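You operate a simulated robot arm through the tools that you are given. There is no shell and no other tool. Be economical: measure what you need, move in short steps, check, and stop when the job is done.

You are at the controls of a simulated robot arm. One attempt, no reset.

TASK
Take the melted red pot out, melt the blue pot in its place.
Fine: same well; each melted pot goes on the mat; bath off at the end.

It is judged by the outcome, as a careful person would: the job done as asked, and still so three seconds after it is handed in. It fails if anything else is knocked over, pushed out of place, dropped, spilled or broken.

THE ROBOT
A 6-joint arm with a two-finger parallel gripper, fixed in place. Base frame: the origin is at the foot of the arm, x ahead of it, y to its left, z up; the work surface is at about z = 795. Readings come in mm, rad, newtons and seconds.
With the tool pointing down near the work surface it reaches from about 240 to 640 mm from the base axis. Its first joint turns from -1.152 to 1.152 rad. Payload 2.7 kg.
The TCP is the grasp point between the finger pads, 23 mm short of the fingertips. In the tool frame z runs along the fingers and y along their closing line. The gripper opens to 94 mm. The fingers are 38 mm wide and 10 mm thick; the gripper's body (54 by 96 mm) begins 39 mm behind the TCP.
Orientation is that of the tool frame in the base frame, as a unit quaternion [w, x, y, z]. With the fingers straight down and closing along the base's y, the tool's x points along the base's -x, its y along +y and its z along -z.

THE INTERFACE
- The arm moves only by the tool jog_arm. Its argument "moves" is a list of rows, each a list of 7 numbers: the shift along the tool's x, y, z in mm, then the turn, a rotation vector about the tool's x, y, z in rad, then the finger opening in mm, from 0 to 94. In form: [[x, y, z, wx, wy, wz, hand], ...]. A call has 1 to 20 rows; each row shifts and turns the commanded pose from where the row before left it, along the tool's axes as they then stand. Rows are played at 5 a second. More than 50 mm and 0.15 rad between two rows, or a gripper value outside its range, and nothing of the call is played. Where a pose cannot be reached the arm comes as near as it can. A force on the tool above 40 N (or 10 N above the force at the start of the call, whichever is more), or a blocked arm, ends the call early, and 0.2 s more pass. Each finger travels about 45 mm/s and halts on what it meets, pressing with about 31 N; the grip force reading is that of the motor and also rises with nothing between the fingers. The clock runs only during rows and for 0.2 s after the last one: add rows that do not move to give the fingers time. The reply holds the time, the measured pose of the TCP, the force on the tool along the base axes, the opening and the grip force, in the units named above and with some noise.
- Cameras (640 x 400 px; columns grow to the right, rows downward): "scene" is fixed at [74.5, -413.1, 1413.6]; the picture's right is [0.82, -0.57, 0.00], its down [-0.29, -0.43, -0.85] and it looks along [0.48, 0.70, -0.52] (base axes); focal length 362 px, centre (320, 200). "wrist" rides on the gripper at [-39, 0, -44] in the tool frame; the picture's right is [0.00, -1.00, 0.00], its down [0.97, 0.00, -0.24] and it looks along [0.24, 0.00, 0.97] (tool axes); focal length 218 px, centre (320, 200).
- get_image(camera): a new picture of that camera. No time passes.
- pixel_to_xyz(camera, pixels): for up to 12 pixels [column, row] of the newest picture of that camera ("zoom" is the newest enlarged one), the place [x, y, z] in the base frame of the surface seen there, good to about 3 mm, but the place of the scene camera against the robot may be out by one fixed shift of up to 18 mm in any direction. No time passes.
- zoom(camera, box): a new picture of the part [left, top, right, bottom] of that camera's present view, enlarged. No time passes.
- hand_in(): hands the job in; it is judged then, once.

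Go step by step. Measure first, check grasps and placings, and put right what went wrong. The budget is 80 turns and 54 pictures, counting those below and the enlarged ones. Unless the task says otherwise, let go and move clear before handing in, and close with one line.

The tools are called after "Request:" as a command line: name --pt "numbers of a row" for each row, then --argument value for the rest, lists and objects as JSON in quotes. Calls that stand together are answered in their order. jog_arm: Moves the arm, as the interface text tells. Its arguments: {"type":"object","properties":{"moves":{"type":"array","items":{"type":"array","items":{"type":"number"}}}},"required":["moves"]} The other tools are called the same way: get_image (camera) takes a picture; pixel_to_xyz (camera, pixels) gives the place of the surface under pixels of a picture; zoom (camera, box) takes an enlarged picture of a part of a camera's view; hand_in () hands the job in.

At the start:

```text
time: 0.0
ee_pos: [355.2, 257.1, 1153.0]
ee_rot: [0.0, 0.0, 1.0, 0.001]
wrist_force: [0.1, 0.5, 0.1]
gripper_width: 94.0
finger_force: 0.1
```

scene: 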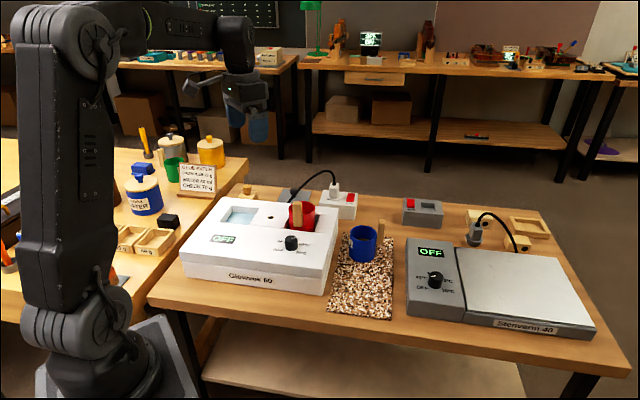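
wrist: 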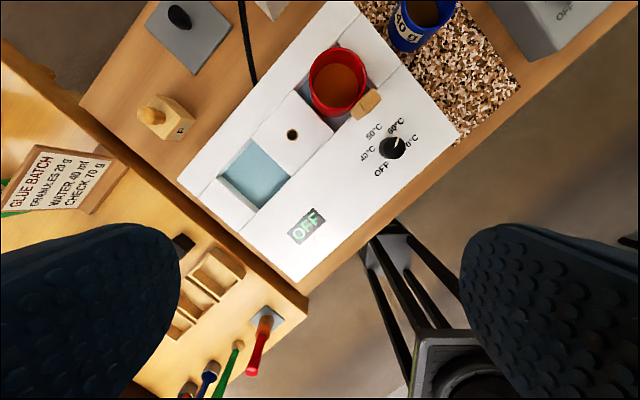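

The red pot sits in the bath's right well (scene ~300,215) and the blue pot on the mat (~362,243); the bath display reads OFF. I'll look closer before moving.

Request:
zoom --camera "scene" --box '[170, 160, 410, 325]'

Request:
zoom --camera "wrist" --box '[180, 0, 540, 250]'

Request:
zoom --camera "scene" --box '[390, 180, 610, 350]'

Request:
zoom --camera "scene" --box '[100, 120, 260, 290]'

```text
2.42 times, centred on (290, 242) of scene
```

zoom: 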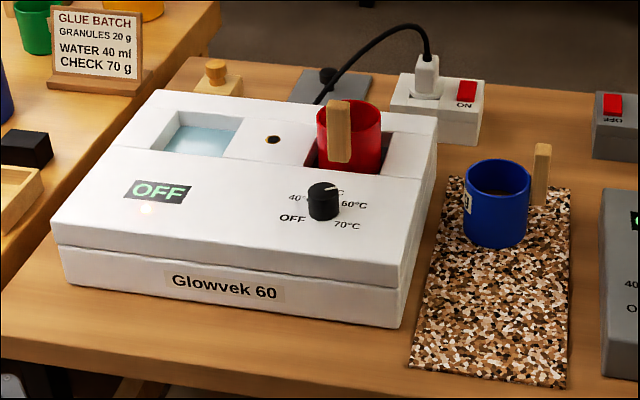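

```text
1.60 times, centred on (360, 125) of wrist
```

zoom: 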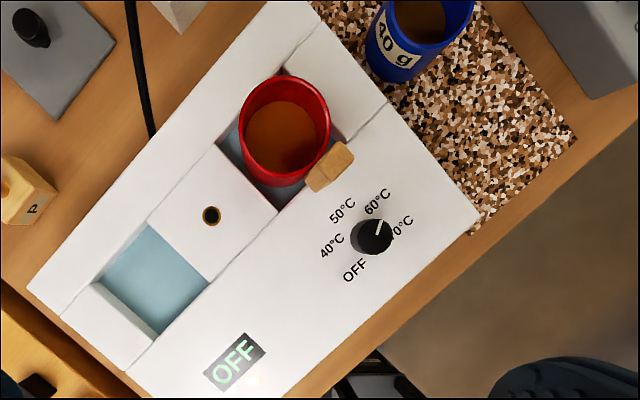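

```text
2.35 times, centred on (500, 265) of scene
```

zoom: 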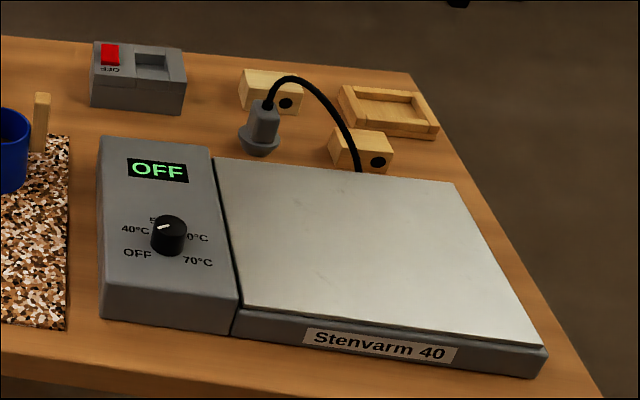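

```text
2.35 times, centred on (180, 205) of scene
```

zoom: 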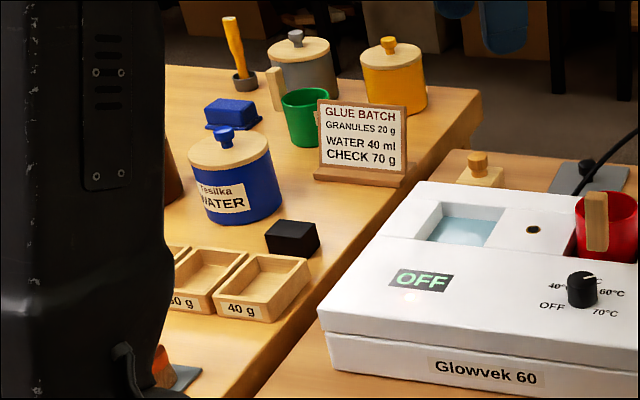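

The knob points to 60°C while the display says OFF, so I need to see the power supply. I'll measure key points from the wrist camera.

Request:
pixel_to_xyz --camera "wrist" --pixels '[[311, 82], [366, 82], [338, 52], [336, 112], [338, 82], [367, 103], [391, 148], [396, 140], [255, 170], [420, 12], [305, 226], [292, 135]]'

Request:
pixel_to_xyz --camera "scene" --pixels '[[345, 204], [351, 195], [325, 208], [352, 238], [362, 230], [382, 226], [291, 241], [300, 205], [372, 235], [335, 312], [390, 318], [400, 245]]'

Request:
zoom --camera "scene" --box '[270, 160, 370, 225]'

Request:
zoom --camera "wrist" --box '[300, 30, 430, 180]'

```text
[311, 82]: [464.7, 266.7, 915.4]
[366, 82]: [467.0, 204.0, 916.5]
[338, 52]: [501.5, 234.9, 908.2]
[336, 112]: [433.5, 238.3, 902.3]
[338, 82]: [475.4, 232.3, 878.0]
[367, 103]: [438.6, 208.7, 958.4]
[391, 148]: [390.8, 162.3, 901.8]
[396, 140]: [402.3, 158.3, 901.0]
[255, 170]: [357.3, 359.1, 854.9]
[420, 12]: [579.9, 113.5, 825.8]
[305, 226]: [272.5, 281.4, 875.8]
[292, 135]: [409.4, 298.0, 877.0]
```

```text
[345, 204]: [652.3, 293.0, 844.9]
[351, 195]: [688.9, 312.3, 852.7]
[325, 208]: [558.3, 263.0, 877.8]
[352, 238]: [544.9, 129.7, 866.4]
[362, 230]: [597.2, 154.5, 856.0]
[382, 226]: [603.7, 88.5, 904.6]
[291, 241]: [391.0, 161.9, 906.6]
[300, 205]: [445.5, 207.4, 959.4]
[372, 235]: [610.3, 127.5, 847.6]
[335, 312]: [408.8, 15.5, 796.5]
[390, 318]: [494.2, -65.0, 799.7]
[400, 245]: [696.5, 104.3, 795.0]
```

```text
6.15 times, centred on (320, 192) of scene
```

zoom: 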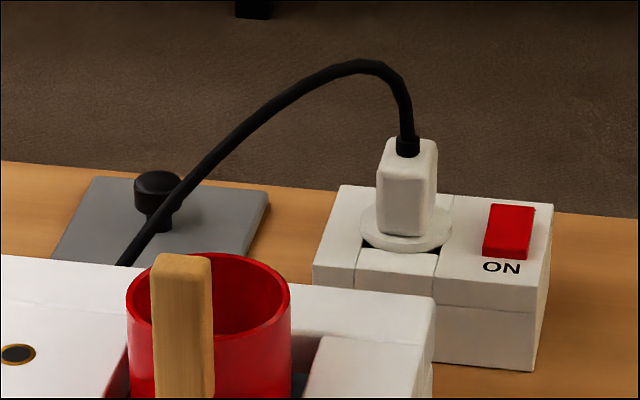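

```text
2.67 times, centred on (365, 105) of wrist
```

zoom: 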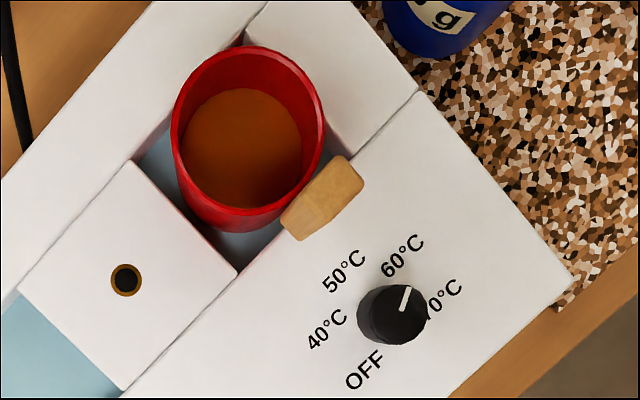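

Scene and wrist measurements agree within a few mm (knob (391,162,~902) from both). I'll move above the red pot and turn the tool to line up with the bath, handle on the tool's +x side, away from the camera.

Request:
jog_arm --pt "-38 -7.3 30 0 0 0 94" --pt "-38 -7.3 30 0 0 0 94" --pt "-38 -7.3 30 0 0 0 94" --pt "0 0 0 0 0 -0.144 94" --pt "0 0 0 0 0 -0.144 94" --pt "0 0 0 0 0 -0.144 94" --pt "0 0 0 0 0 -0.144 94" --pt "0 0 0 0 0 -0.144 94" --pt "0 0 0 0 0 0 94"

Request:
get_image --camera "wrist"

```text
time: 2.0
ee_pos: [470.1, 234.1, 1062.8]
ee_rot: [0.001, -0.354, 0.935, 0.0]
wrist_force: [0.5, 0.2, 0.0]
gripper_width: 94.1
finger_force: 0.0
```

```text
45 pictures are left
```

wrist: 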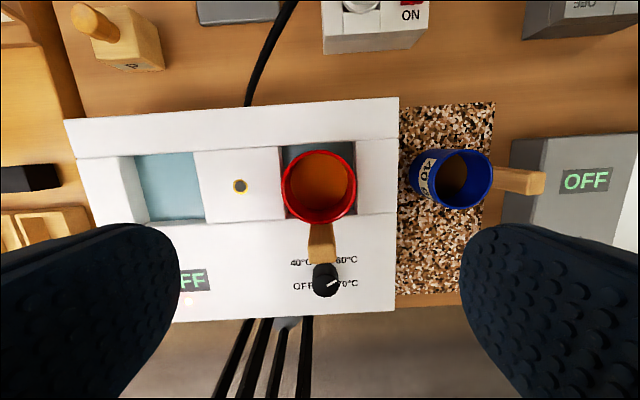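

The view is aligned to within about 3.5°, and the blue pot's handle points to image right (517,180). I'll measure pots, well edges and mat.

Request:
pixel_to_xyz --camera "wrist" --pixels '[[284, 187], [355, 185], [319, 152], [318, 221], [320, 240], [320, 185], [414, 180], [492, 180], [453, 151], [453, 208], [452, 180], [520, 180]]'

Request:
pixel_to_xyz --camera "wrist" --pixels '[[402, 108], [494, 104], [400, 292], [455, 291], [397, 97], [140, 224], [396, 212], [280, 148], [357, 141], [284, 218], [325, 272], [375, 180]]'

Request:
zoom --camera "wrist" --box '[260, 120, 560, 310]'

```text
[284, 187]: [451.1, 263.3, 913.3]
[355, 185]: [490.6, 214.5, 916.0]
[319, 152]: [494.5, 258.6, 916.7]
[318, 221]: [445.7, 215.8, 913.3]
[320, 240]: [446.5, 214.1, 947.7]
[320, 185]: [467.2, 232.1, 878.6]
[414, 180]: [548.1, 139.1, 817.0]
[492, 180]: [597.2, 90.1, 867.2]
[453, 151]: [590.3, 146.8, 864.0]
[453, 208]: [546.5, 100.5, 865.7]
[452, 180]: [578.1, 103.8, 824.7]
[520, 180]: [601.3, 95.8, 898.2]
```

```text
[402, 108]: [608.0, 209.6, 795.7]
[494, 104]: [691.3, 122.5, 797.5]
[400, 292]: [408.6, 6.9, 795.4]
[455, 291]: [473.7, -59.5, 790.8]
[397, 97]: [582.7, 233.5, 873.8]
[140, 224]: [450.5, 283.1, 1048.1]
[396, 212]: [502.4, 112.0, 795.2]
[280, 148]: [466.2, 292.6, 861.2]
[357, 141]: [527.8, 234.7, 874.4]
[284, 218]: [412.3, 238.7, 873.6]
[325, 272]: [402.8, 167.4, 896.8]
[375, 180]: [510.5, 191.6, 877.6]
```

```text
2.11 times, centred on (410, 215) of wrist
```

zoom: 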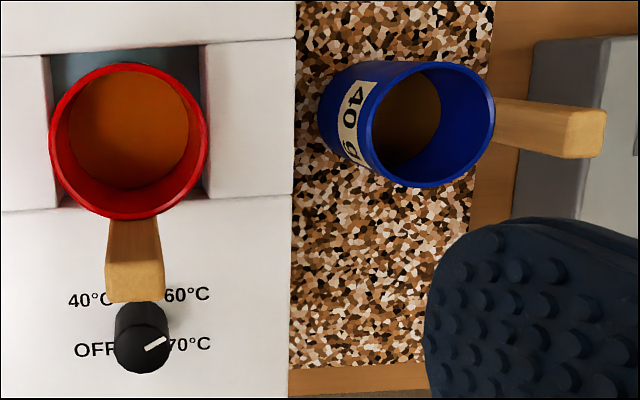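

Red pot rim centre is ≈(470.5,238,915), ø64, covers at ~877; blue rim centre ≈(575,116,866). I'll descend on the red pot to just above the grip height.

Request:
jog_arm --pt "-5 2.7 0 0 0 0 94" --pt "0 0 40 0 0 0 94" --pt "0 0 40 0 0 0 94" --pt "0 0 30 0 0 0 94" --pt "0 0 20 0 0 0 94" --pt "0 0 0 0 0 0 94"

Request:
get_image --camera "wrist"

Request:
zoom --camera "scene" --box '[230, 130, 410, 260]'

```text
time: 3.4
ee_pos: [473.1, 239.0, 933.6]
ee_rot: [-0.001, -0.351, 0.936, 0.0]
wrist_force: [0.1, 1.0, 0.6]
gripper_width: 93.9
finger_force: 0.1
```

```text
43 pictures are left
```

wrist: 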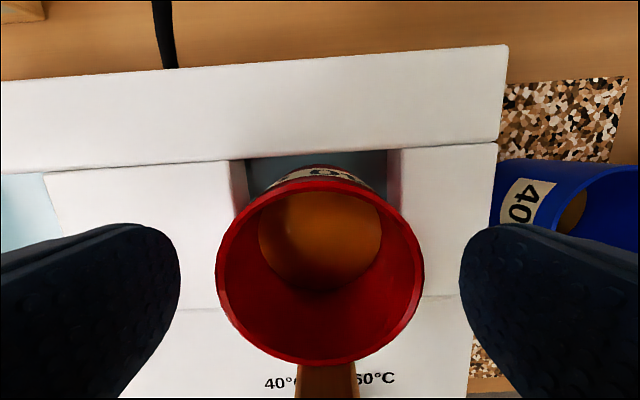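

```text
3.08 times, centred on (320, 195) of scene
```

zoom: 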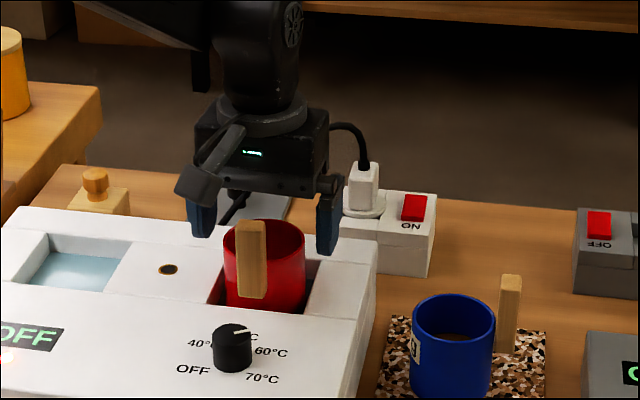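

The pot is centred between the fingers (rim columns 217–423) and the handle clears the body. I'll descend to 906 and close.

Request:
jog_arm --pt "0 0 15 0 0 0 94" --pt "0 0 13 0 0 0 94" --pt "0 0 0 0 0 0 75" --pt "0 0 0 0 0 0 60" --pt "0 0 0 0 0 0 50" --pt "0 0 0 0 0 0 50" --pt "0 0 0 0 0 0 50"

```text
time: 5.0
ee_pos: [471.4, 240.2, 905.1]
ee_rot: [0.001, -0.352, 0.936, 0.001]
wrist_force: [0.7, 0.7, -0.3]
gripper_width: 65.5
finger_force: 31.3
```

Grip is on at 65.5 mm with 31 N. I'll lift straight up about 120 mm.

Request:
jog_arm --pt "0 0 -10 0 0 0 50" --pt "0 0 -20 0 0 0 50" --pt "0 0 -30 0 0 0 50" --pt "0 0 -30 0 0 0 50" --pt "0 0 -30 0 0 0 50" --pt "0 0 0 0 0 0 50"

Request:
get_image --camera "scene"

Request:
get_image --camera "wrist"

```text
time: 6.4
ee_pos: [472.9, 240.4, 1025.6]
ee_rot: [0.0, -0.351, 0.936, 0.001]
wrist_force: [-0.4, -0.4, -1.4]
gripper_width: 65.4
finger_force: 31.3
```

```text
41 pictures are left
```

scene: 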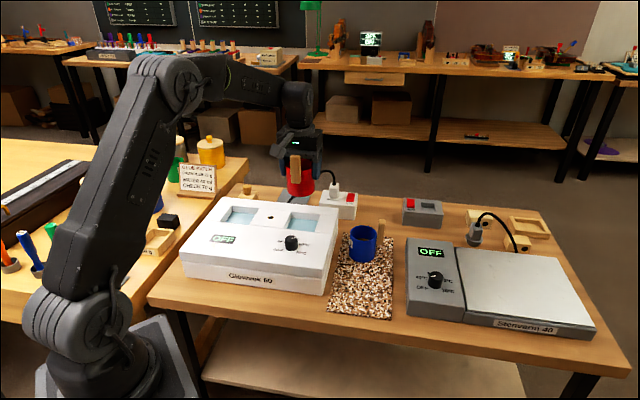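

```text
40 pictures are left
```

wrist: 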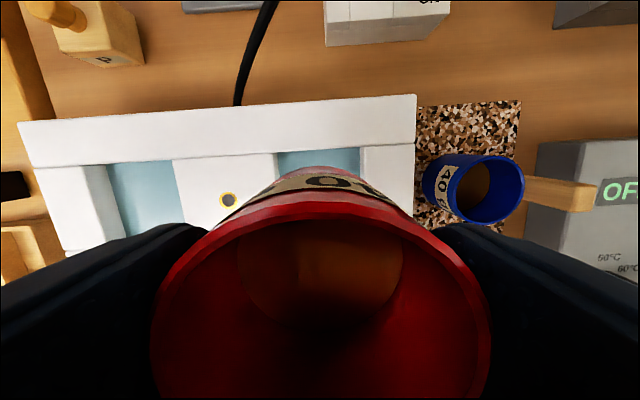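

Red pot is held securely (≈1.4 N) and the well is clear. I'll carry it over the front half of the mat, toward (501,20).

Request:
jog_arm --pt "24.7 -36.8 0 0 0 0 50" --pt "24.7 -36.8 0 0 0 0 50" --pt "24.7 -36.8 0 0 0 0 50" --pt "24.7 -36.8 0 0 0 0 50" --pt "24.7 -36.8 0 0 0 0 50" --pt "0 0 40 0 0 0 50" --pt "0 0 40 0 0 0 50" --pt "0 0 25 0 0 0 50" --pt "0 0 0 0 0 0 50"

Request:
get_image --camera "scene"

Request:
get_image --camera "wrist"

```text
time: 8.4
ee_pos: [499.5, 21.5, 920.4]
ee_rot: [0.0, -0.352, 0.936, 0.0]
wrist_force: [0.0, 0.5, -1.2]
gripper_width: 65.0
finger_force: 31.2
```

```text
39 pictures are left
```

scene: 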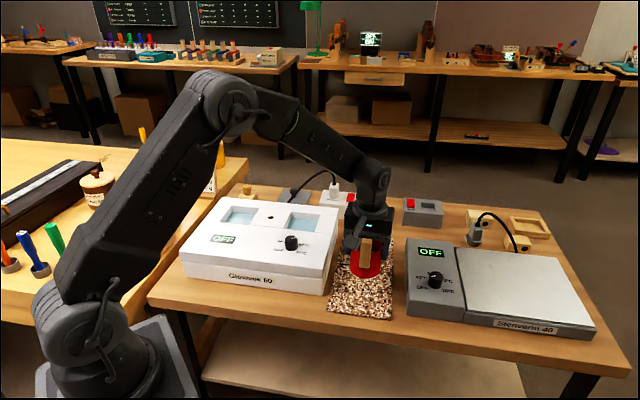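

```text
38 pictures are left
```

wrist: 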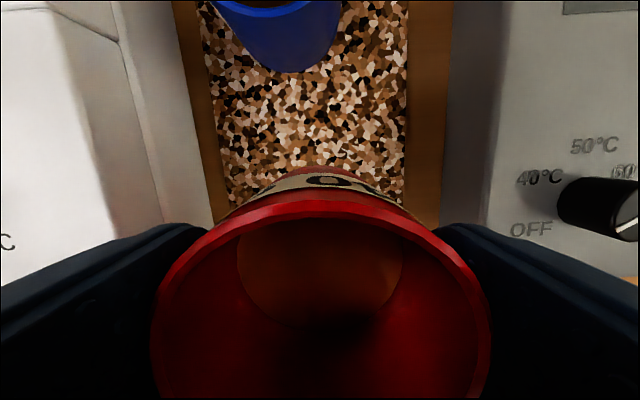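

The pot hangs over the mat's centre line (mat columns 215–405). I'll check clearances to the two appliances and measure the well now it is visible.

Request:
pixel_to_xyz --camera "wrist" --pixels '[[490, 150], [455, 100], [225, 185], [400, 180], [150, 180], [300, 120], [185, 130]]'

Request:
pixel_to_xyz --camera "scene" --pixels '[[279, 227], [318, 233], [289, 212], [324, 216], [303, 222], [335, 315], [389, 319], [300, 232], [265, 228]]'

Request:
zoom --camera "scene" --box '[190, 185, 350, 290]'

```text
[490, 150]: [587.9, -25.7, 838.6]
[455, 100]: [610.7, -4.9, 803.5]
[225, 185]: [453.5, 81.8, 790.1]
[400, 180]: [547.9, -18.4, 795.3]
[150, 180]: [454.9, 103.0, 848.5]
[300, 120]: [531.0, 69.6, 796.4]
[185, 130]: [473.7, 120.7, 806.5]
```

```text
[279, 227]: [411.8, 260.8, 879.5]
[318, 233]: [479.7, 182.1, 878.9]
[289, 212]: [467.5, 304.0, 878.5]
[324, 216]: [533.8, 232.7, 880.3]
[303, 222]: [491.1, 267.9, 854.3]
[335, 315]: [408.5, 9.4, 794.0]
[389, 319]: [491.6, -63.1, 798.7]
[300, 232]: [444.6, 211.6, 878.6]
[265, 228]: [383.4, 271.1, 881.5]
```

```text
3.81 times, centred on (270, 238) of scene
```

zoom: 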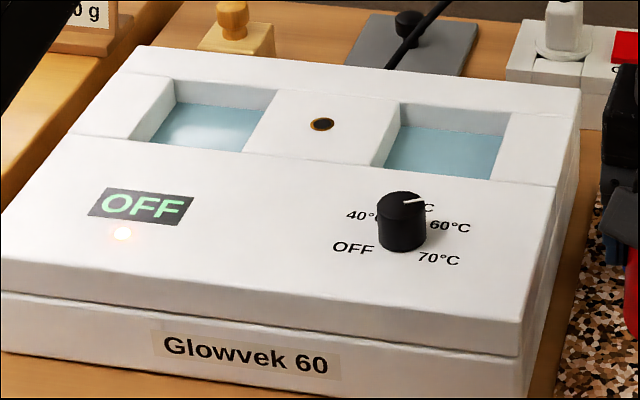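

Appliance clearances are ~90 mm each side, so lowering is safe. I'll lower to just above the mat, then in small steps until contact.

Request:
jog_arm --pt "0 0 30 0 0 0 50" --pt "0 0 20 0 0 0 50" --pt "0 0 6 0 0 0 50" --pt "0 0 3 0 0 0 50" --pt "0 0 2 0 0 0 50" --pt "0 0 0 0 0 0 50"

Request:
zoom --camera "scene" --box '[300, 190, 440, 330]'

```text
time: 9.8
ee_pos: [500.2, 22.2, 858.8]
ee_rot: [0.001, -0.352, 0.936, 0.0]
wrist_force: [0.2, 0.3, 0.2]
gripper_width: 65.3
finger_force: 30.8
```

```text
2.86 times, centred on (370, 260) of scene
```

zoom: 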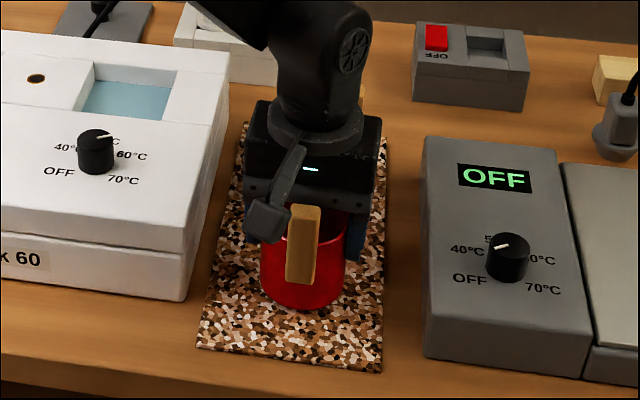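

The weight reading vanished (−1.2→+0.2 N), so the pot rests on the mat. I'll release and rise.

Request:
jog_arm --pt "0 0 0.5 0 0 0 50" --pt "0 0 0 0 0 0 70" --pt "0 0 0 0 0 0 84" --pt "0 0 0 0 0 0 90" --pt "0 0 -20 0 0 0 90" --pt "0 0 -40 0 0 0 90" --pt "0 0 -40 0 0 0 90" --pt "0 0 -40 0 0 0 90" --pt "-20 0 -40 0 0 0 90" --pt "0 0 0 0 0 0 90"

Request:
get_image --camera "wrist"

```text
time: 12.0
ee_pos: [516.3, 34.5, 1038.1]
ee_rot: [0.001, -0.352, 0.936, 0.0]
wrist_force: [0.1, -1.1, 0.1]
gripper_width: 89.8
finger_force: 0.0
```

```text
35 pictures are left
```

wrist: 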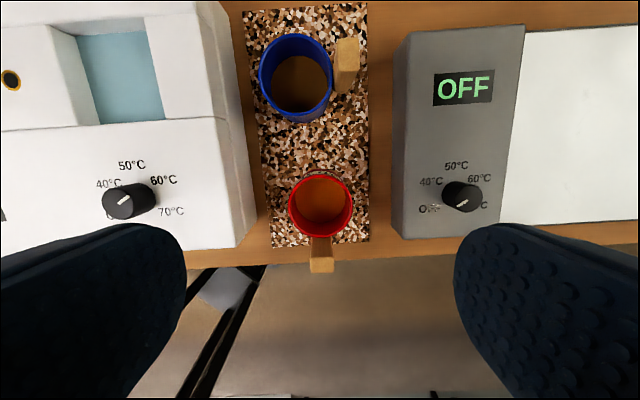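

Red stands upright on the mat. Now I'll measure the blue pot precisely from here.

Request:
pixel_to_xyz --camera "wrist" --pixels '[[263, 70], [332, 72], [299, 37], [299, 112], [346, 50], [346, 72], [298, 75], [350, 90], [293, 205], [350, 205], [322, 174], [322, 236]]'

Request:
zoom --camera "wrist" --box '[230, 0, 390, 130]'

```text
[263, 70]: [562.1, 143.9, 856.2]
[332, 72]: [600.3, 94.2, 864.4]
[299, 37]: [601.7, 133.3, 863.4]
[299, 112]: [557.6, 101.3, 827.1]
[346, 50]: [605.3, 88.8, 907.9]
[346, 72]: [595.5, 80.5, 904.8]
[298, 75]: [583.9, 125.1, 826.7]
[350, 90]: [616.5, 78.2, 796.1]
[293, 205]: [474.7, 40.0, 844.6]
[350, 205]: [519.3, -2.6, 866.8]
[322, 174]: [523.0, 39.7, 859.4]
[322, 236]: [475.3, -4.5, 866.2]
```

```text
3.08 times, centred on (310, 65) of wrist
```

zoom: 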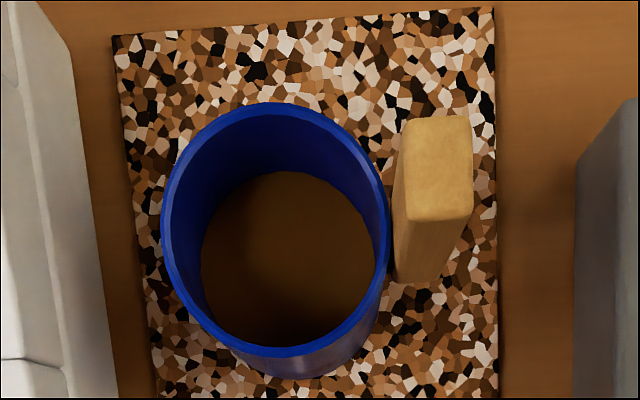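

Blue rim centre works out ≈(578,117.5,866), its handle at about −50° azimuth. I'll move over it and turn the tool ~−89° so that the handle is on the tool's +x side.

Request:
jog_arm --pt "-33.7 8.3 0 0 0 0 90" --pt "-33.7 8.3 0 0 0 0 90" --pt "-33.7 8.3 0 0 0 0 90" --pt "0 0 0 0 0 -0.141 90" --pt "0 0 0 0 0 -0.141 90" --pt "0 0 0 0 0 -0.141 90" --pt "0 0 0 0 0 -0.141 90" --pt "0 0 0 0 0 -0.141 90" --pt "0 0 0 0 0 -0.141 90" --pt "0 0 0 0 0 -0.141 90" --pt "0 0 0 0 0 -0.141 90" --pt "0 0 0 0 0 -0.141 90" --pt "0 0 0 0 0 -0.141 90" --pt "0 0 0 0 0 -0.141 90" --pt "0 0 0 0 0 0 94"

Request:
get_image --camera "wrist"

```text
time: 15.2
ee_pos: [575.8, 119.5, 1039.6]
ee_rot: [-0.001, 0.907, -0.421, 0.001]
wrist_force: [0.2, 0.3, 0.0]
gripper_width: 94.0
finger_force: 0.1
```

```text
33 pictures are left
```

wrist: 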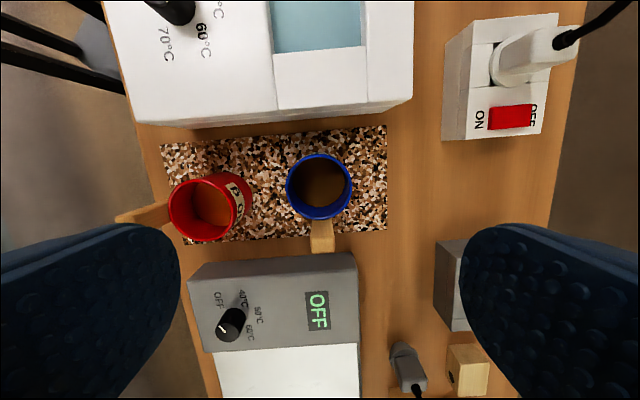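

The picture shows the bath's socket switch has both ON and OFF marks (510,117). I'll zoom to see which way the rocker is tipped.

Request:
zoom --camera "wrist" --box '[430, 10, 590, 150]'

Request:
zoom --camera "scene" --box '[310, 175, 460, 235]'

Request:
pixel_to_xyz --camera "wrist" --pixels '[[492, 118], [500, 117], [510, 117], [520, 116], [530, 115], [510, 108], [510, 127], [320, 155], [320, 220], [322, 240], [288, 185], [352, 185]]'

```text
2.86 times, centred on (510, 80) of wrist
```

zoom: 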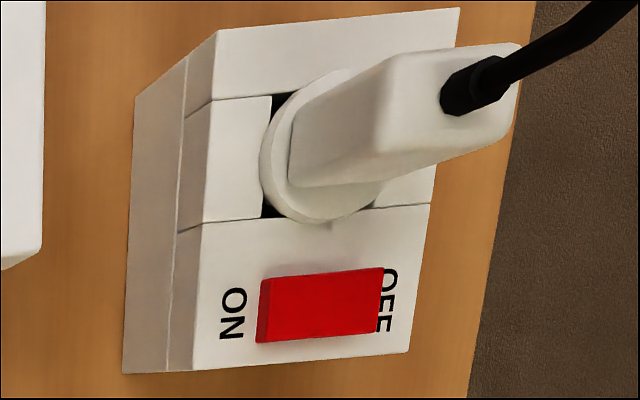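

```text
4.27 times, centred on (385, 205) of scene
```

zoom: 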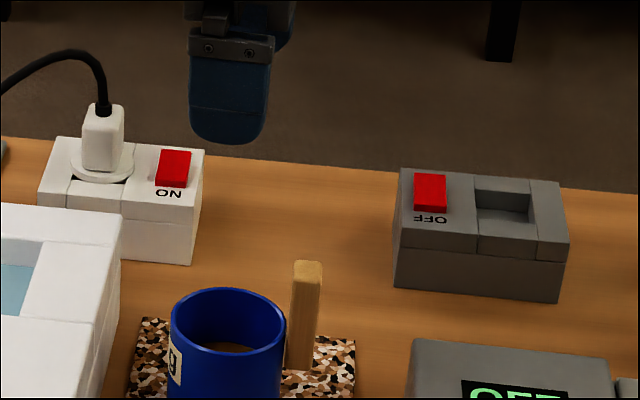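

```text
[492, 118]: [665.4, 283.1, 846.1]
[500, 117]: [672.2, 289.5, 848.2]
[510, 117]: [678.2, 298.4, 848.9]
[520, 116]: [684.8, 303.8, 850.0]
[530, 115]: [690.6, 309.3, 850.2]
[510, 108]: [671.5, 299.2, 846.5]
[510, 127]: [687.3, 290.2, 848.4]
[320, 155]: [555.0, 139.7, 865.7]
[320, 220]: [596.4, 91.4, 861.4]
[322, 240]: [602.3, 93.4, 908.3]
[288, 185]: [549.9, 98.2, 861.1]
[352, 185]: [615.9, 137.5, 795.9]
```

The rocker's OFF end stands higher, so the socket is ON; the bath's state will be checked with the blue pot in. The blue pot is centred (rim columns 286–352), so I'll descend.

Request:
jog_arm --pt "0 0 45 0 0 0 94" --pt "0 0 45 0 0 0 94" --pt "0 0 40 0 0 0 94" --pt "0 0 20 0 0 0 94" --pt "0 0 0 0 0 0 94"

Request:
get_image --camera "wrist"

Request:
zoom --camera "scene" --box '[290, 150, 450, 300]'

```text
time: 16.4
ee_pos: [577.7, 120.6, 888.2]
ee_rot: [-0.001, 0.907, -0.422, 0.0]
wrist_force: [0.9, 0.1, 0.0]
gripper_width: 93.9
finger_force: 0.0
```

```text
30 pictures are left
```

wrist: 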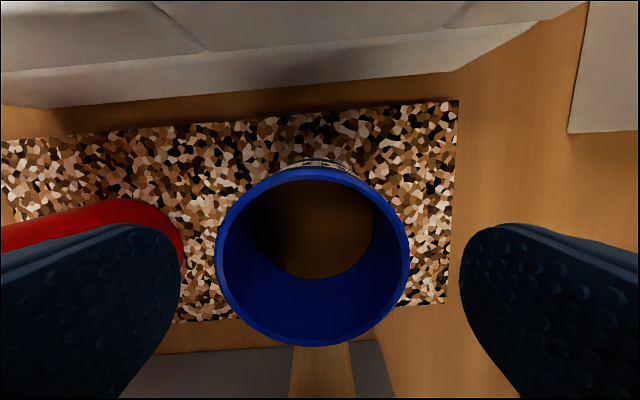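

```text
2.67 times, centred on (370, 225) of scene
```

zoom: 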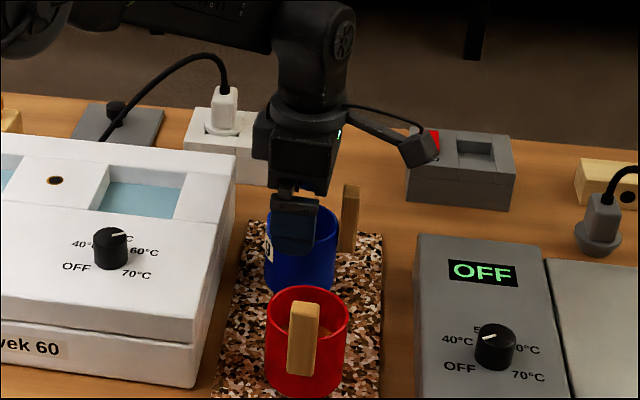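

Pot nearly centred (col 313); a 2 mm correction, then descend to ~860 and close.

Request:
jog_arm --pt "0 1.8 10 0 0 0 94" --pt "0 0 10 0 0 0 94" --pt "0 0 8 0 0 0 94" --pt "0 0 0 0 0 0 80" --pt "0 0 0 0 0 0 65" --pt "0 0 0 0 0 0 50" --pt "0 0 0 0 0 0 50" --pt "0 0 0 0 0 0 50"

```text
time: 18.2
ee_pos: [577.6, 118.6, 859.9]
ee_rot: [-0.001, 0.907, -0.422, 0.001]
wrist_force: [0.6, 0.4, -0.2]
gripper_width: 65.2
finger_force: 31.1
```

Grip confirmed (65.2 mm, 31 N). I'll lift, turn back +1.551 rad and carry it above the well where red stood.

Request:
jog_arm --pt "0 0 -10 0 0 0 50" --pt "0 0 -25 0 0 0 50" --pt "0 0 -40 0 0 0 50" --pt "0 0 -40 0 0 0 50" --pt "0 0 -35 0 0 0 50" --pt "0 0 0 0 0 0.141 50" --pt "0 0 0 0 0 0.141 50" --pt "0 0 0 0 0 0.141 50" --pt "0 0 0 0 0 0.141 50" --pt "0 0 0 0 0 0.141 50" --pt "0 0 0 0 0 0.141 50" --pt "0 0 0 0 0 0.141 50" --pt "0 0 0 0 0 0.141 50" --pt "0 0 0 0 0 0.141 50" --pt "0 0 0 0 0 0.141 50" --pt "0 0 0 0 0 0.141 50" --pt "0 0 0 0 0 0 50"

```text
time: 21.8
ee_pos: [574.9, 118.7, 1009.5]
ee_rot: [0.001, -0.351, 0.936, 0.001]
wrist_force: [-0.4, -0.3, 0.0]
gripper_width: 65.4
finger_force: 31.4
```

Force reading shows little weight, so I'll verify with the picture after moving over the well.

Request:
jog_arm --pt "-0.4 39.8 0 0 0 0 50" --pt "-0.4 39.8 0 0 0 0 50" --pt "-0.4 39.8 0 0 0 0 50" --pt "-0.4 39.8 0 0 0 0 50" --pt "0 0 0 0 0 0 50"

Request:
get_image --camera "wrist"

Request:
get_image --camera "scene"

```text
time: 23.0
ee_pos: [470.3, 237.5, 1009.6]
ee_rot: [0.001, -0.351, 0.936, -0.001]
wrist_force: [-0.2, 0.3, -0.8]
gripper_width: 65.2
finger_force: 31.0
```

```text
28 pictures are left
```

wrist: 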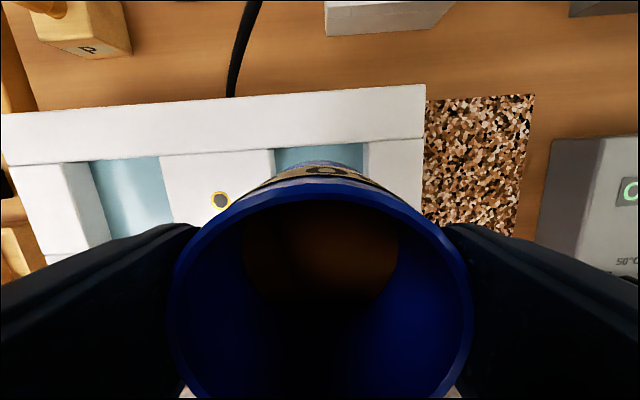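

```text
27 pictures are left
```

scene: 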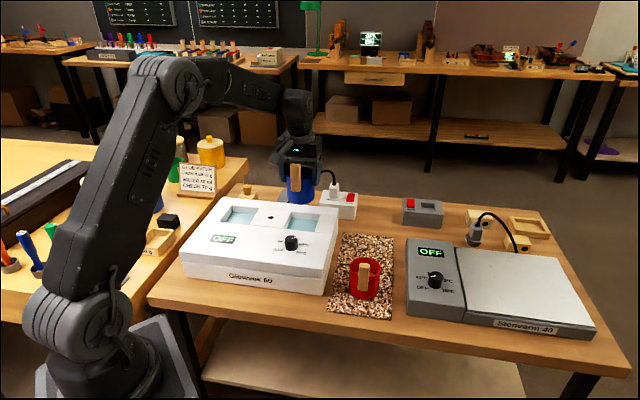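

Blue is firmly held, handle to the front, over the well. I'll confirm the well's corners before lowering.

Request:
pixel_to_xyz --camera "scene" --pixels '[[290, 211], [283, 229.5], [316, 234], [321, 214], [303, 209], [300, 233]]'

Request:
pixel_to_xyz --camera "wrist" --pixels '[[271, 160], [369, 150], [320, 142], [320, 150]]'

Request:
zoom --camera "scene" --box '[260, 170, 350, 250]'

```text
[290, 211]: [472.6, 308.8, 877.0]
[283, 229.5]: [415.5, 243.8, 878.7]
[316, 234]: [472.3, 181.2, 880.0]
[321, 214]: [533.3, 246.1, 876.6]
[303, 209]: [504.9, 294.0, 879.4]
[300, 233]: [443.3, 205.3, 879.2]
```

```text
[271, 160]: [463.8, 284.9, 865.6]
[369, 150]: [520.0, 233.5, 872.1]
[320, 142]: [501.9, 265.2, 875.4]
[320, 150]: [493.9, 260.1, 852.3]
```

```text
5.00 times, centred on (305, 210) of scene
```

zoom: 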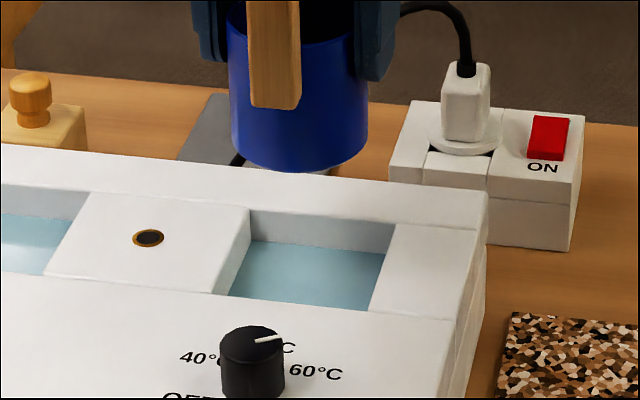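

The well is ~78–80 mm square with centre a few mm further back; I'll shift 5 mm back, 1 mm left, and lower in steps to ~915.

Request:
jog_arm --pt "-5 1 0 0 0 0 50" --pt "0 0 25 0 0 0 50" --pt "0 0 25 0 0 0 50" --pt "0 0 0 0 0 0 50"

Request:
zoom --camera "scene" --box '[250, 160, 350, 250]'

Request:
get_image --camera "wrist"

```text
time: 24.0
ee_pos: [472.0, 242.3, 960.4]
ee_rot: [0.0, -0.351, 0.936, 0.0]
wrist_force: [-0.5, 0.0, -1.3]
gripper_width: 65.1
finger_force: 31.3
```

```text
4.44 times, centred on (300, 205) of scene
```

zoom: 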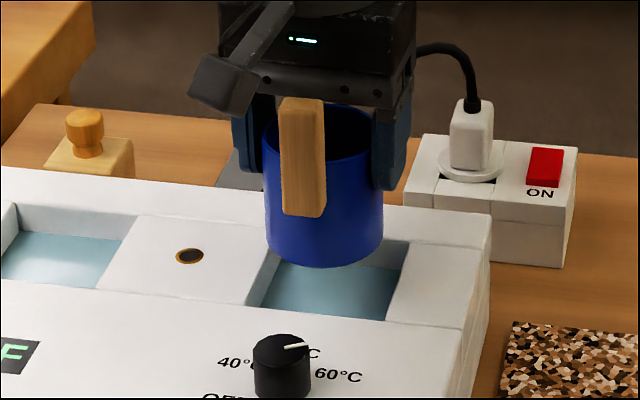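

```text
24 pictures are left
```

wrist: 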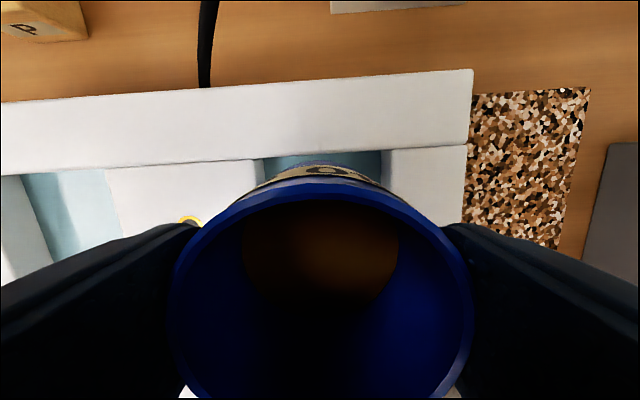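

Pot is centred on the well (well columns 261–382 around col 320). Continue lowering in small steps.

Request:
jog_arm --pt "0 0 15 0 0 0 50" --pt "0 0 15 0 0 0 50" --pt "0 0 12 0 0 0 50" --pt "0 0 6 0 0 0 50" --pt "0 0 3 0 0 0 50" --pt "0 0 2 0 0 0 50" --pt "0 0 0 0 0 0 50"

Request:
zoom --camera "scene" --box '[180, 170, 350, 290]'

```text
time: 25.6
ee_pos: [473.6, 243.0, 909.0]
ee_rot: [0.001, -0.353, 0.935, 0.0]
wrist_force: [-2.8, -3.6, 18.0]
gripper_width: 65.4
finger_force: 30.5
```

```text
3.33 times, centred on (265, 230) of scene
```

zoom: 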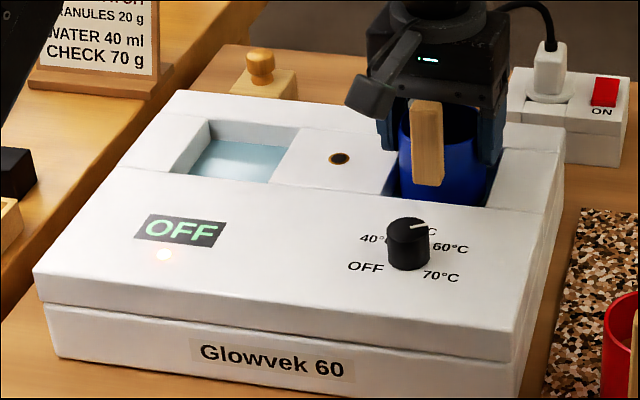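

18 N up at 909 shows the pot reached the well floor. I'll ease 1.5 mm, open, and rise.

Request:
jog_arm --pt "0 0 -1 0 0 0 50" --pt "0 0 0 0 0 0 70" --pt "0 0 0 0 0 0 88" --pt "0 0 0 0 0 0 94" --pt "0 0 -20 0 0 0 94" --pt "0 0 -40 0 0 0 94" --pt "0 0 -40 0 0 0 94" --pt "0 0 -40 0 0 0 94" --pt "0 0 0 0 0 0 94"

Request:
get_image --camera "wrist"

Request:
zoom --camera "scene" --box '[180, 170, 350, 290]'

```text
time: 27.6
ee_pos: [470.7, 243.0, 1049.9]
ee_rot: [0.001, -0.351, 0.936, 0.0]
wrist_force: [0.4, -0.3, 0.1]
gripper_width: 94.0
finger_force: 0.0
```

```text
22 pictures are left
```

wrist: 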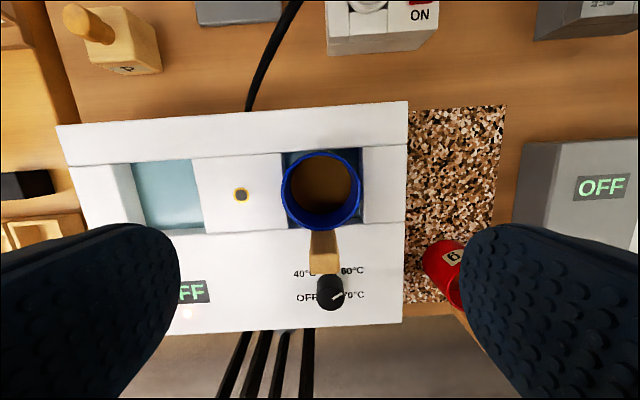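

```text
3.33 times, centred on (265, 230) of scene
```

zoom: 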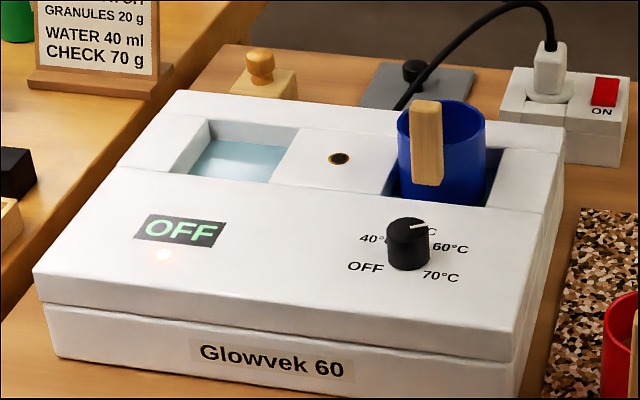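

Blue is seated in the same well; the display still reads OFF with the knob at 60°C, so the bath seems to need its knob cycled. I'll locate the knob exactly.

Request:
zoom --camera "wrist" --box '[270, 220, 400, 320]'

Request:
pixel_to_xyz --camera "wrist" --pixels '[[330, 292], [319, 293], [341, 293], [330, 303], [330, 284], [324, 268], [324, 240], [300, 250], [380, 300]]'

Request:
pixel_to_xyz --camera "scene" --pixels '[[291, 239], [286, 240], [298, 240], [291, 250], [292, 237]]'

```text
4.00 times, centred on (335, 270) of wrist
```

zoom: 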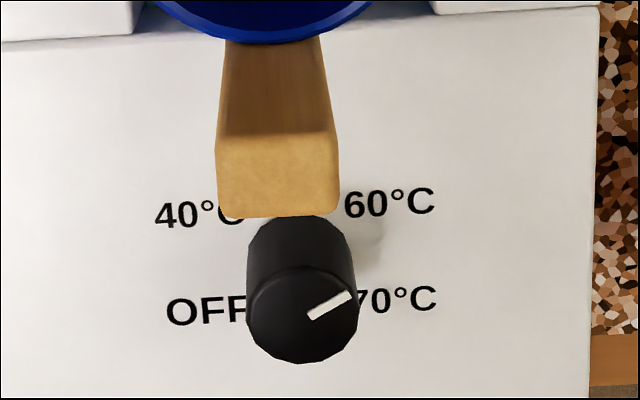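

```text
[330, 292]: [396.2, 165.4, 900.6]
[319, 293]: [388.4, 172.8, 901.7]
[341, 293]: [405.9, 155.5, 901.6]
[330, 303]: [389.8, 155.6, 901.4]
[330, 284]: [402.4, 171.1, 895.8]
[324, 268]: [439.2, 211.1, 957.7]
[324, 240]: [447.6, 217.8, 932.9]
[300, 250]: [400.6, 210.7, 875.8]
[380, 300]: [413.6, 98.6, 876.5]
```

```text
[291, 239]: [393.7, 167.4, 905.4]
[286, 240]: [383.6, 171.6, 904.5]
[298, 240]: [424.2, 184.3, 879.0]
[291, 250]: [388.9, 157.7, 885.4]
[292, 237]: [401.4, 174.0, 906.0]
```

Knob centre ≈(393,160.7), top z≈902, ø≈25, pointer at 60. To keep the camera away from the blue pot's handle while turning, I'll go over the knob with the camera at the bath's left, then look.

Request:
jog_arm --pt "38 -3.6 0 0 0 0 60" --pt "38 -3.6 0 0 0 0 60" --pt "37 -3.6 0 0 0 0 60" --pt "0 0 0 0 0 -0.146 60" --pt "0 0 0 0 0 -0.146 60" --pt "0 0 0 0 0 -0.146 60" --pt "0 0 0 0 0 -0.146 60" --pt "0 0 0 0 0 -0.146 60" --pt "0 0 0 0 0 -0.146 60" --pt "0 0 0 0 0 -0.146 60" --pt "0 0 0 0 0 -0.146 60" --pt "0 0 0 0 0 -0.146 60" --pt "0 0 0 0 0 -0.146 60" --pt "0 0 0 0 0 -0.146 60" --pt "0 0 0 0 0 0 60"

Request:
get_image --camera "wrist"

```text
time: 30.8
ee_pos: [393.9, 161.7, 1048.7]
ee_rot: [0.0, 0.919, -0.395, 0.0]
wrist_force: [0.4, 0.6, 0.0]
gripper_width: 60.2
finger_force: 0.1
```

```text
19 pictures are left
```

wrist: 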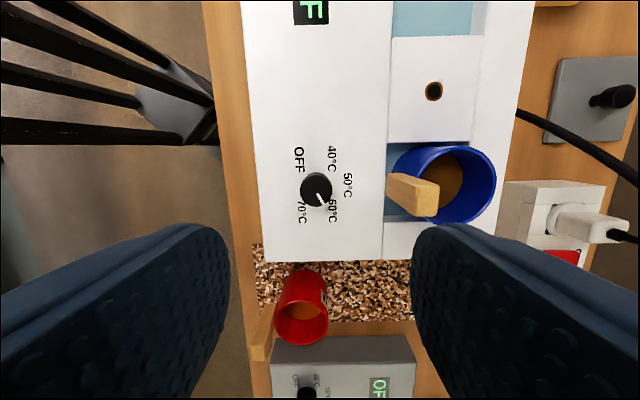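

The knob is directly below (317,187). The gripper also has a protruding bracket; I'll measure it against the blue handle before going down.

Request:
zoom --camera "scene" --box '[210, 90, 370, 260]'

```text
2.35 times, centred on (290, 175) of scene
```

zoom: 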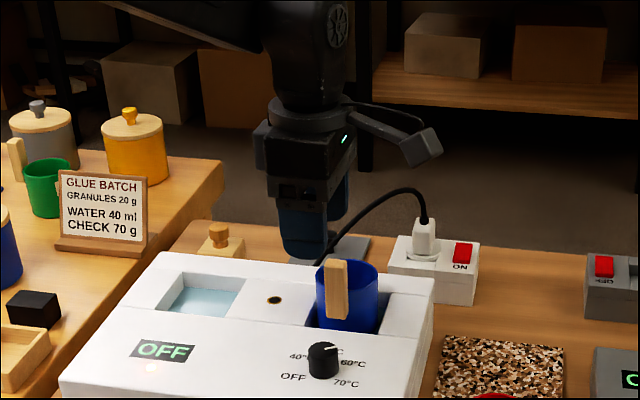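

Request:
pixel_to_xyz --camera "zoom" --pixels '[[430, 140], [436, 150], [412, 158], [405, 140], [375, 128], [270, 150], [290, 190], [305, 245], [258, 140]]'

```text
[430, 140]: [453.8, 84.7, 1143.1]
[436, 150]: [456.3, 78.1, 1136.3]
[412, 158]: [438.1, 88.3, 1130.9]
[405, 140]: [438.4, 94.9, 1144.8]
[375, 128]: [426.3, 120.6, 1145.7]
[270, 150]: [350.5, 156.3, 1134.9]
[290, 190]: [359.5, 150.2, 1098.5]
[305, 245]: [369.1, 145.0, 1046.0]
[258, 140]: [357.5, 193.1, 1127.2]
```

The bracket is ~85 mm above the TCP, clear of the handle at knob depth. I'll unwind the tool by +π (fingers symmetric) so the later ccw half-turn stays in the range already used.

Request:
jog_arm --pt "0 0 0 0 0 0.149 60" --pt "0 0 0 0 0 0.149 60" --pt "0 0 0 0 0 0.149 60" --pt "0 0 0 0 0 0.149 60" --pt "0 0 0 0 0 0.149 60" --pt "0 0 0 0 0 0.149 60" --pt "0 0 0 0 0 0.149 60" --pt "0 0 0 0 0 0.149 60" --pt "0 0 0 0 0 0.149 60" --pt "0 0 0 0 0 0.149 60" --pt "0 0 0 0 0 0.149 60" --pt "0 0 0 0 0 0.149 60" --pt "0 0 0 0 0 0.149 60" --pt "0 0 0 0 0 0.149 60" --pt "0 0 0 0 0 0.149 60" --pt "0 0 0 0 0 0.149 60" --pt "0 0 0 0 0 0.149 60" --pt "0 0 0 0 0 0.149 60" --pt "0 0 0 0 0 0.149 60" --pt "0 0 0 0 0 0.149 60"

```text
time: 35.0
ee_pos: [395.7, 161.5, 1048.4]
ee_rot: [0.0, 0.321, 0.947, 0.0]
wrist_force: [0.8, -0.9, -1.3]
gripper_width: 59.9
finger_force: 0.1
```

Reached (tool azimuth ≈142°). Descend over the knob with fingers at 60 to z≈905.

Request:
jog_arm --pt "1 -1.5 40 0 0 0 60" --pt "0 0 40 0 0 0 60" --pt "0 0 35 0 0 0 60" --pt "0 0 15 0 0 0 60" --pt "0 0 12 0 0 0 60" --pt "0 0 0 0 0 0 60"

Request:
zoom --camera "scene" --box '[210, 150, 370, 290]'

```text
time: 36.4
ee_pos: [394.3, 160.8, 906.3]
ee_rot: [0.001, 0.321, 0.947, 0.0]
wrist_force: [-1.1, 0.2, -0.7]
gripper_width: 60.0
finger_force: 0.1
```

```text
2.86 times, centred on (290, 220) of scene
```

zoom: 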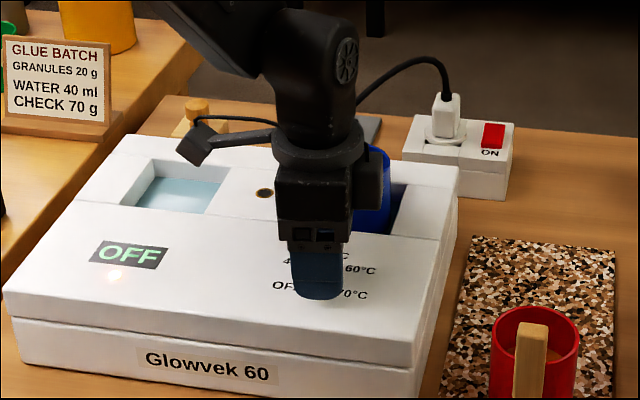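

The fingers straddle the knob with the handle clear. Close on it.

Request:
jog_arm --pt "0 0 1 0 0 0 45" --pt "0 0 0 0 0 0 30" --pt "0 0 0 0 0 0 15" --pt "0 0 0 0 0 0 15" --pt "0 0 0 0 0 0 15"

```text
time: 37.6
ee_pos: [391.1, 159.9, 906.4]
ee_rot: [-0.001, 0.321, 0.947, -0.001]
wrist_force: [-15.4, -16.0, 3.9]
gripper_width: 29.3
finger_force: 45.5
```

Gripped (29 mm) but with ~22 N sideways along the closing line; I'll shift the hand ~2.5 mm that way to relieve it.

Request:
jog_arm --pt "0 -1.2 0 0 0 0 15" --pt "0 -1.2 0 0 0 0 15" --pt "0 0 0 0 0 0 15"

```text
time: 38.4
ee_pos: [392.4, 159.5, 905.8]
ee_rot: [-0.001, 0.321, 0.947, 0.001]
wrist_force: [-7.1, -2.7, -5.0]
gripper_width: 29.4
finger_force: 45.1
```

Relieved. Now a first test turn of 60° counter-clockwise (toward 50).

Request:
jog_arm --pt "0 0 0 0 0 -0.131 15" --pt "0 0 0 0 0 -0.131 15" --pt "0 0 0 0 0 -0.131 15" --pt "0 0 0 0 0 -0.131 15" --pt "0 0 0 0 0 -0.131 15" --pt "0 0 0 0 0 -0.131 15" --pt "0 0 0 0 0 -0.131 15" --pt "0 0 0 0 0 -0.131 15" --pt "0 0 0 0 0 0 15"

Request:
zoom --camera "scene" --box '[210, 180, 350, 280]'

```text
time: 40.4
ee_pos: [390.9, 158.8, 905.3]
ee_rot: [0.001, -0.197, 0.98, 0.0]
wrist_force: [-12.1, 7.7, 4.3]
gripper_width: 29.7
finger_force: 45.3
```

```text
4.00 times, centred on (280, 230) of scene
```

zoom: 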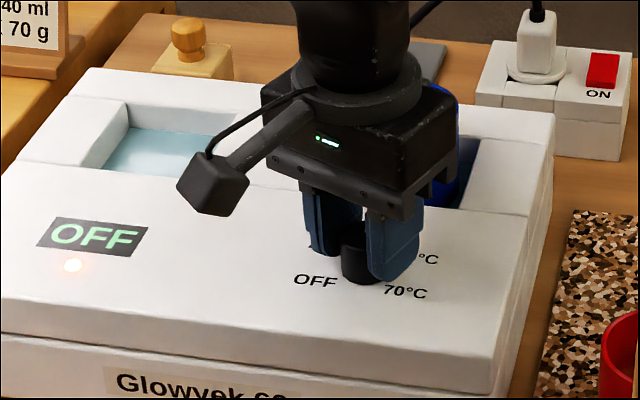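

The hand turned 60° but the display stays OFF. I'll continue another 120° to the OFF mark.

Request:
jog_arm --pt "0 0 0 0 0 -0.131 15" --pt "0 0 0 0 0 -0.131 15" --pt "0 0 0 0 0 -0.131 15" --pt "0 0 0 0 0 -0.131 15" --pt "0 0 0 0 0 -0.131 15" --pt "0 0 0 0 0 -0.131 15" --pt "0 0 0 0 0 -0.131 15" --pt "0 0 0 0 0 -0.131 15" --pt "0 0 0 0 0 -0.131 15" --pt "0 0 0 0 0 -0.131 15" --pt "0 0 0 0 0 -0.131 15" --pt "0 0 0 0 0 -0.131 15" --pt "0 0 0 0 0 -0.131 15" --pt "0 0 0 0 0 -0.131 15" --pt "0 0 0 0 0 -0.131 15" --pt "0 0 0 0 0 -0.131 15" --pt "0 0 0 0 0 0 15"

Request:
zoom --camera "scene" --box '[210, 180, 350, 280]'

```text
time: 44.0
ee_pos: [394.0, 159.2, 905.7]
ee_rot: [-0.002, 0.948, -0.318, 0.002]
wrist_force: [9.9, 9.4, 5.7]
gripper_width: 28.8
finger_force: 45.2
```

```text
4.00 times, centred on (280, 230) of scene
```

zoom: 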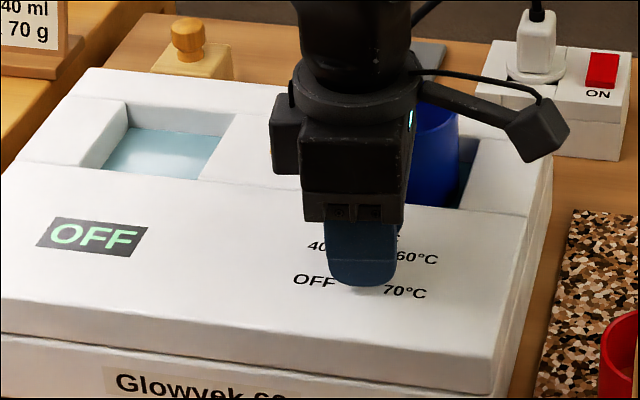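

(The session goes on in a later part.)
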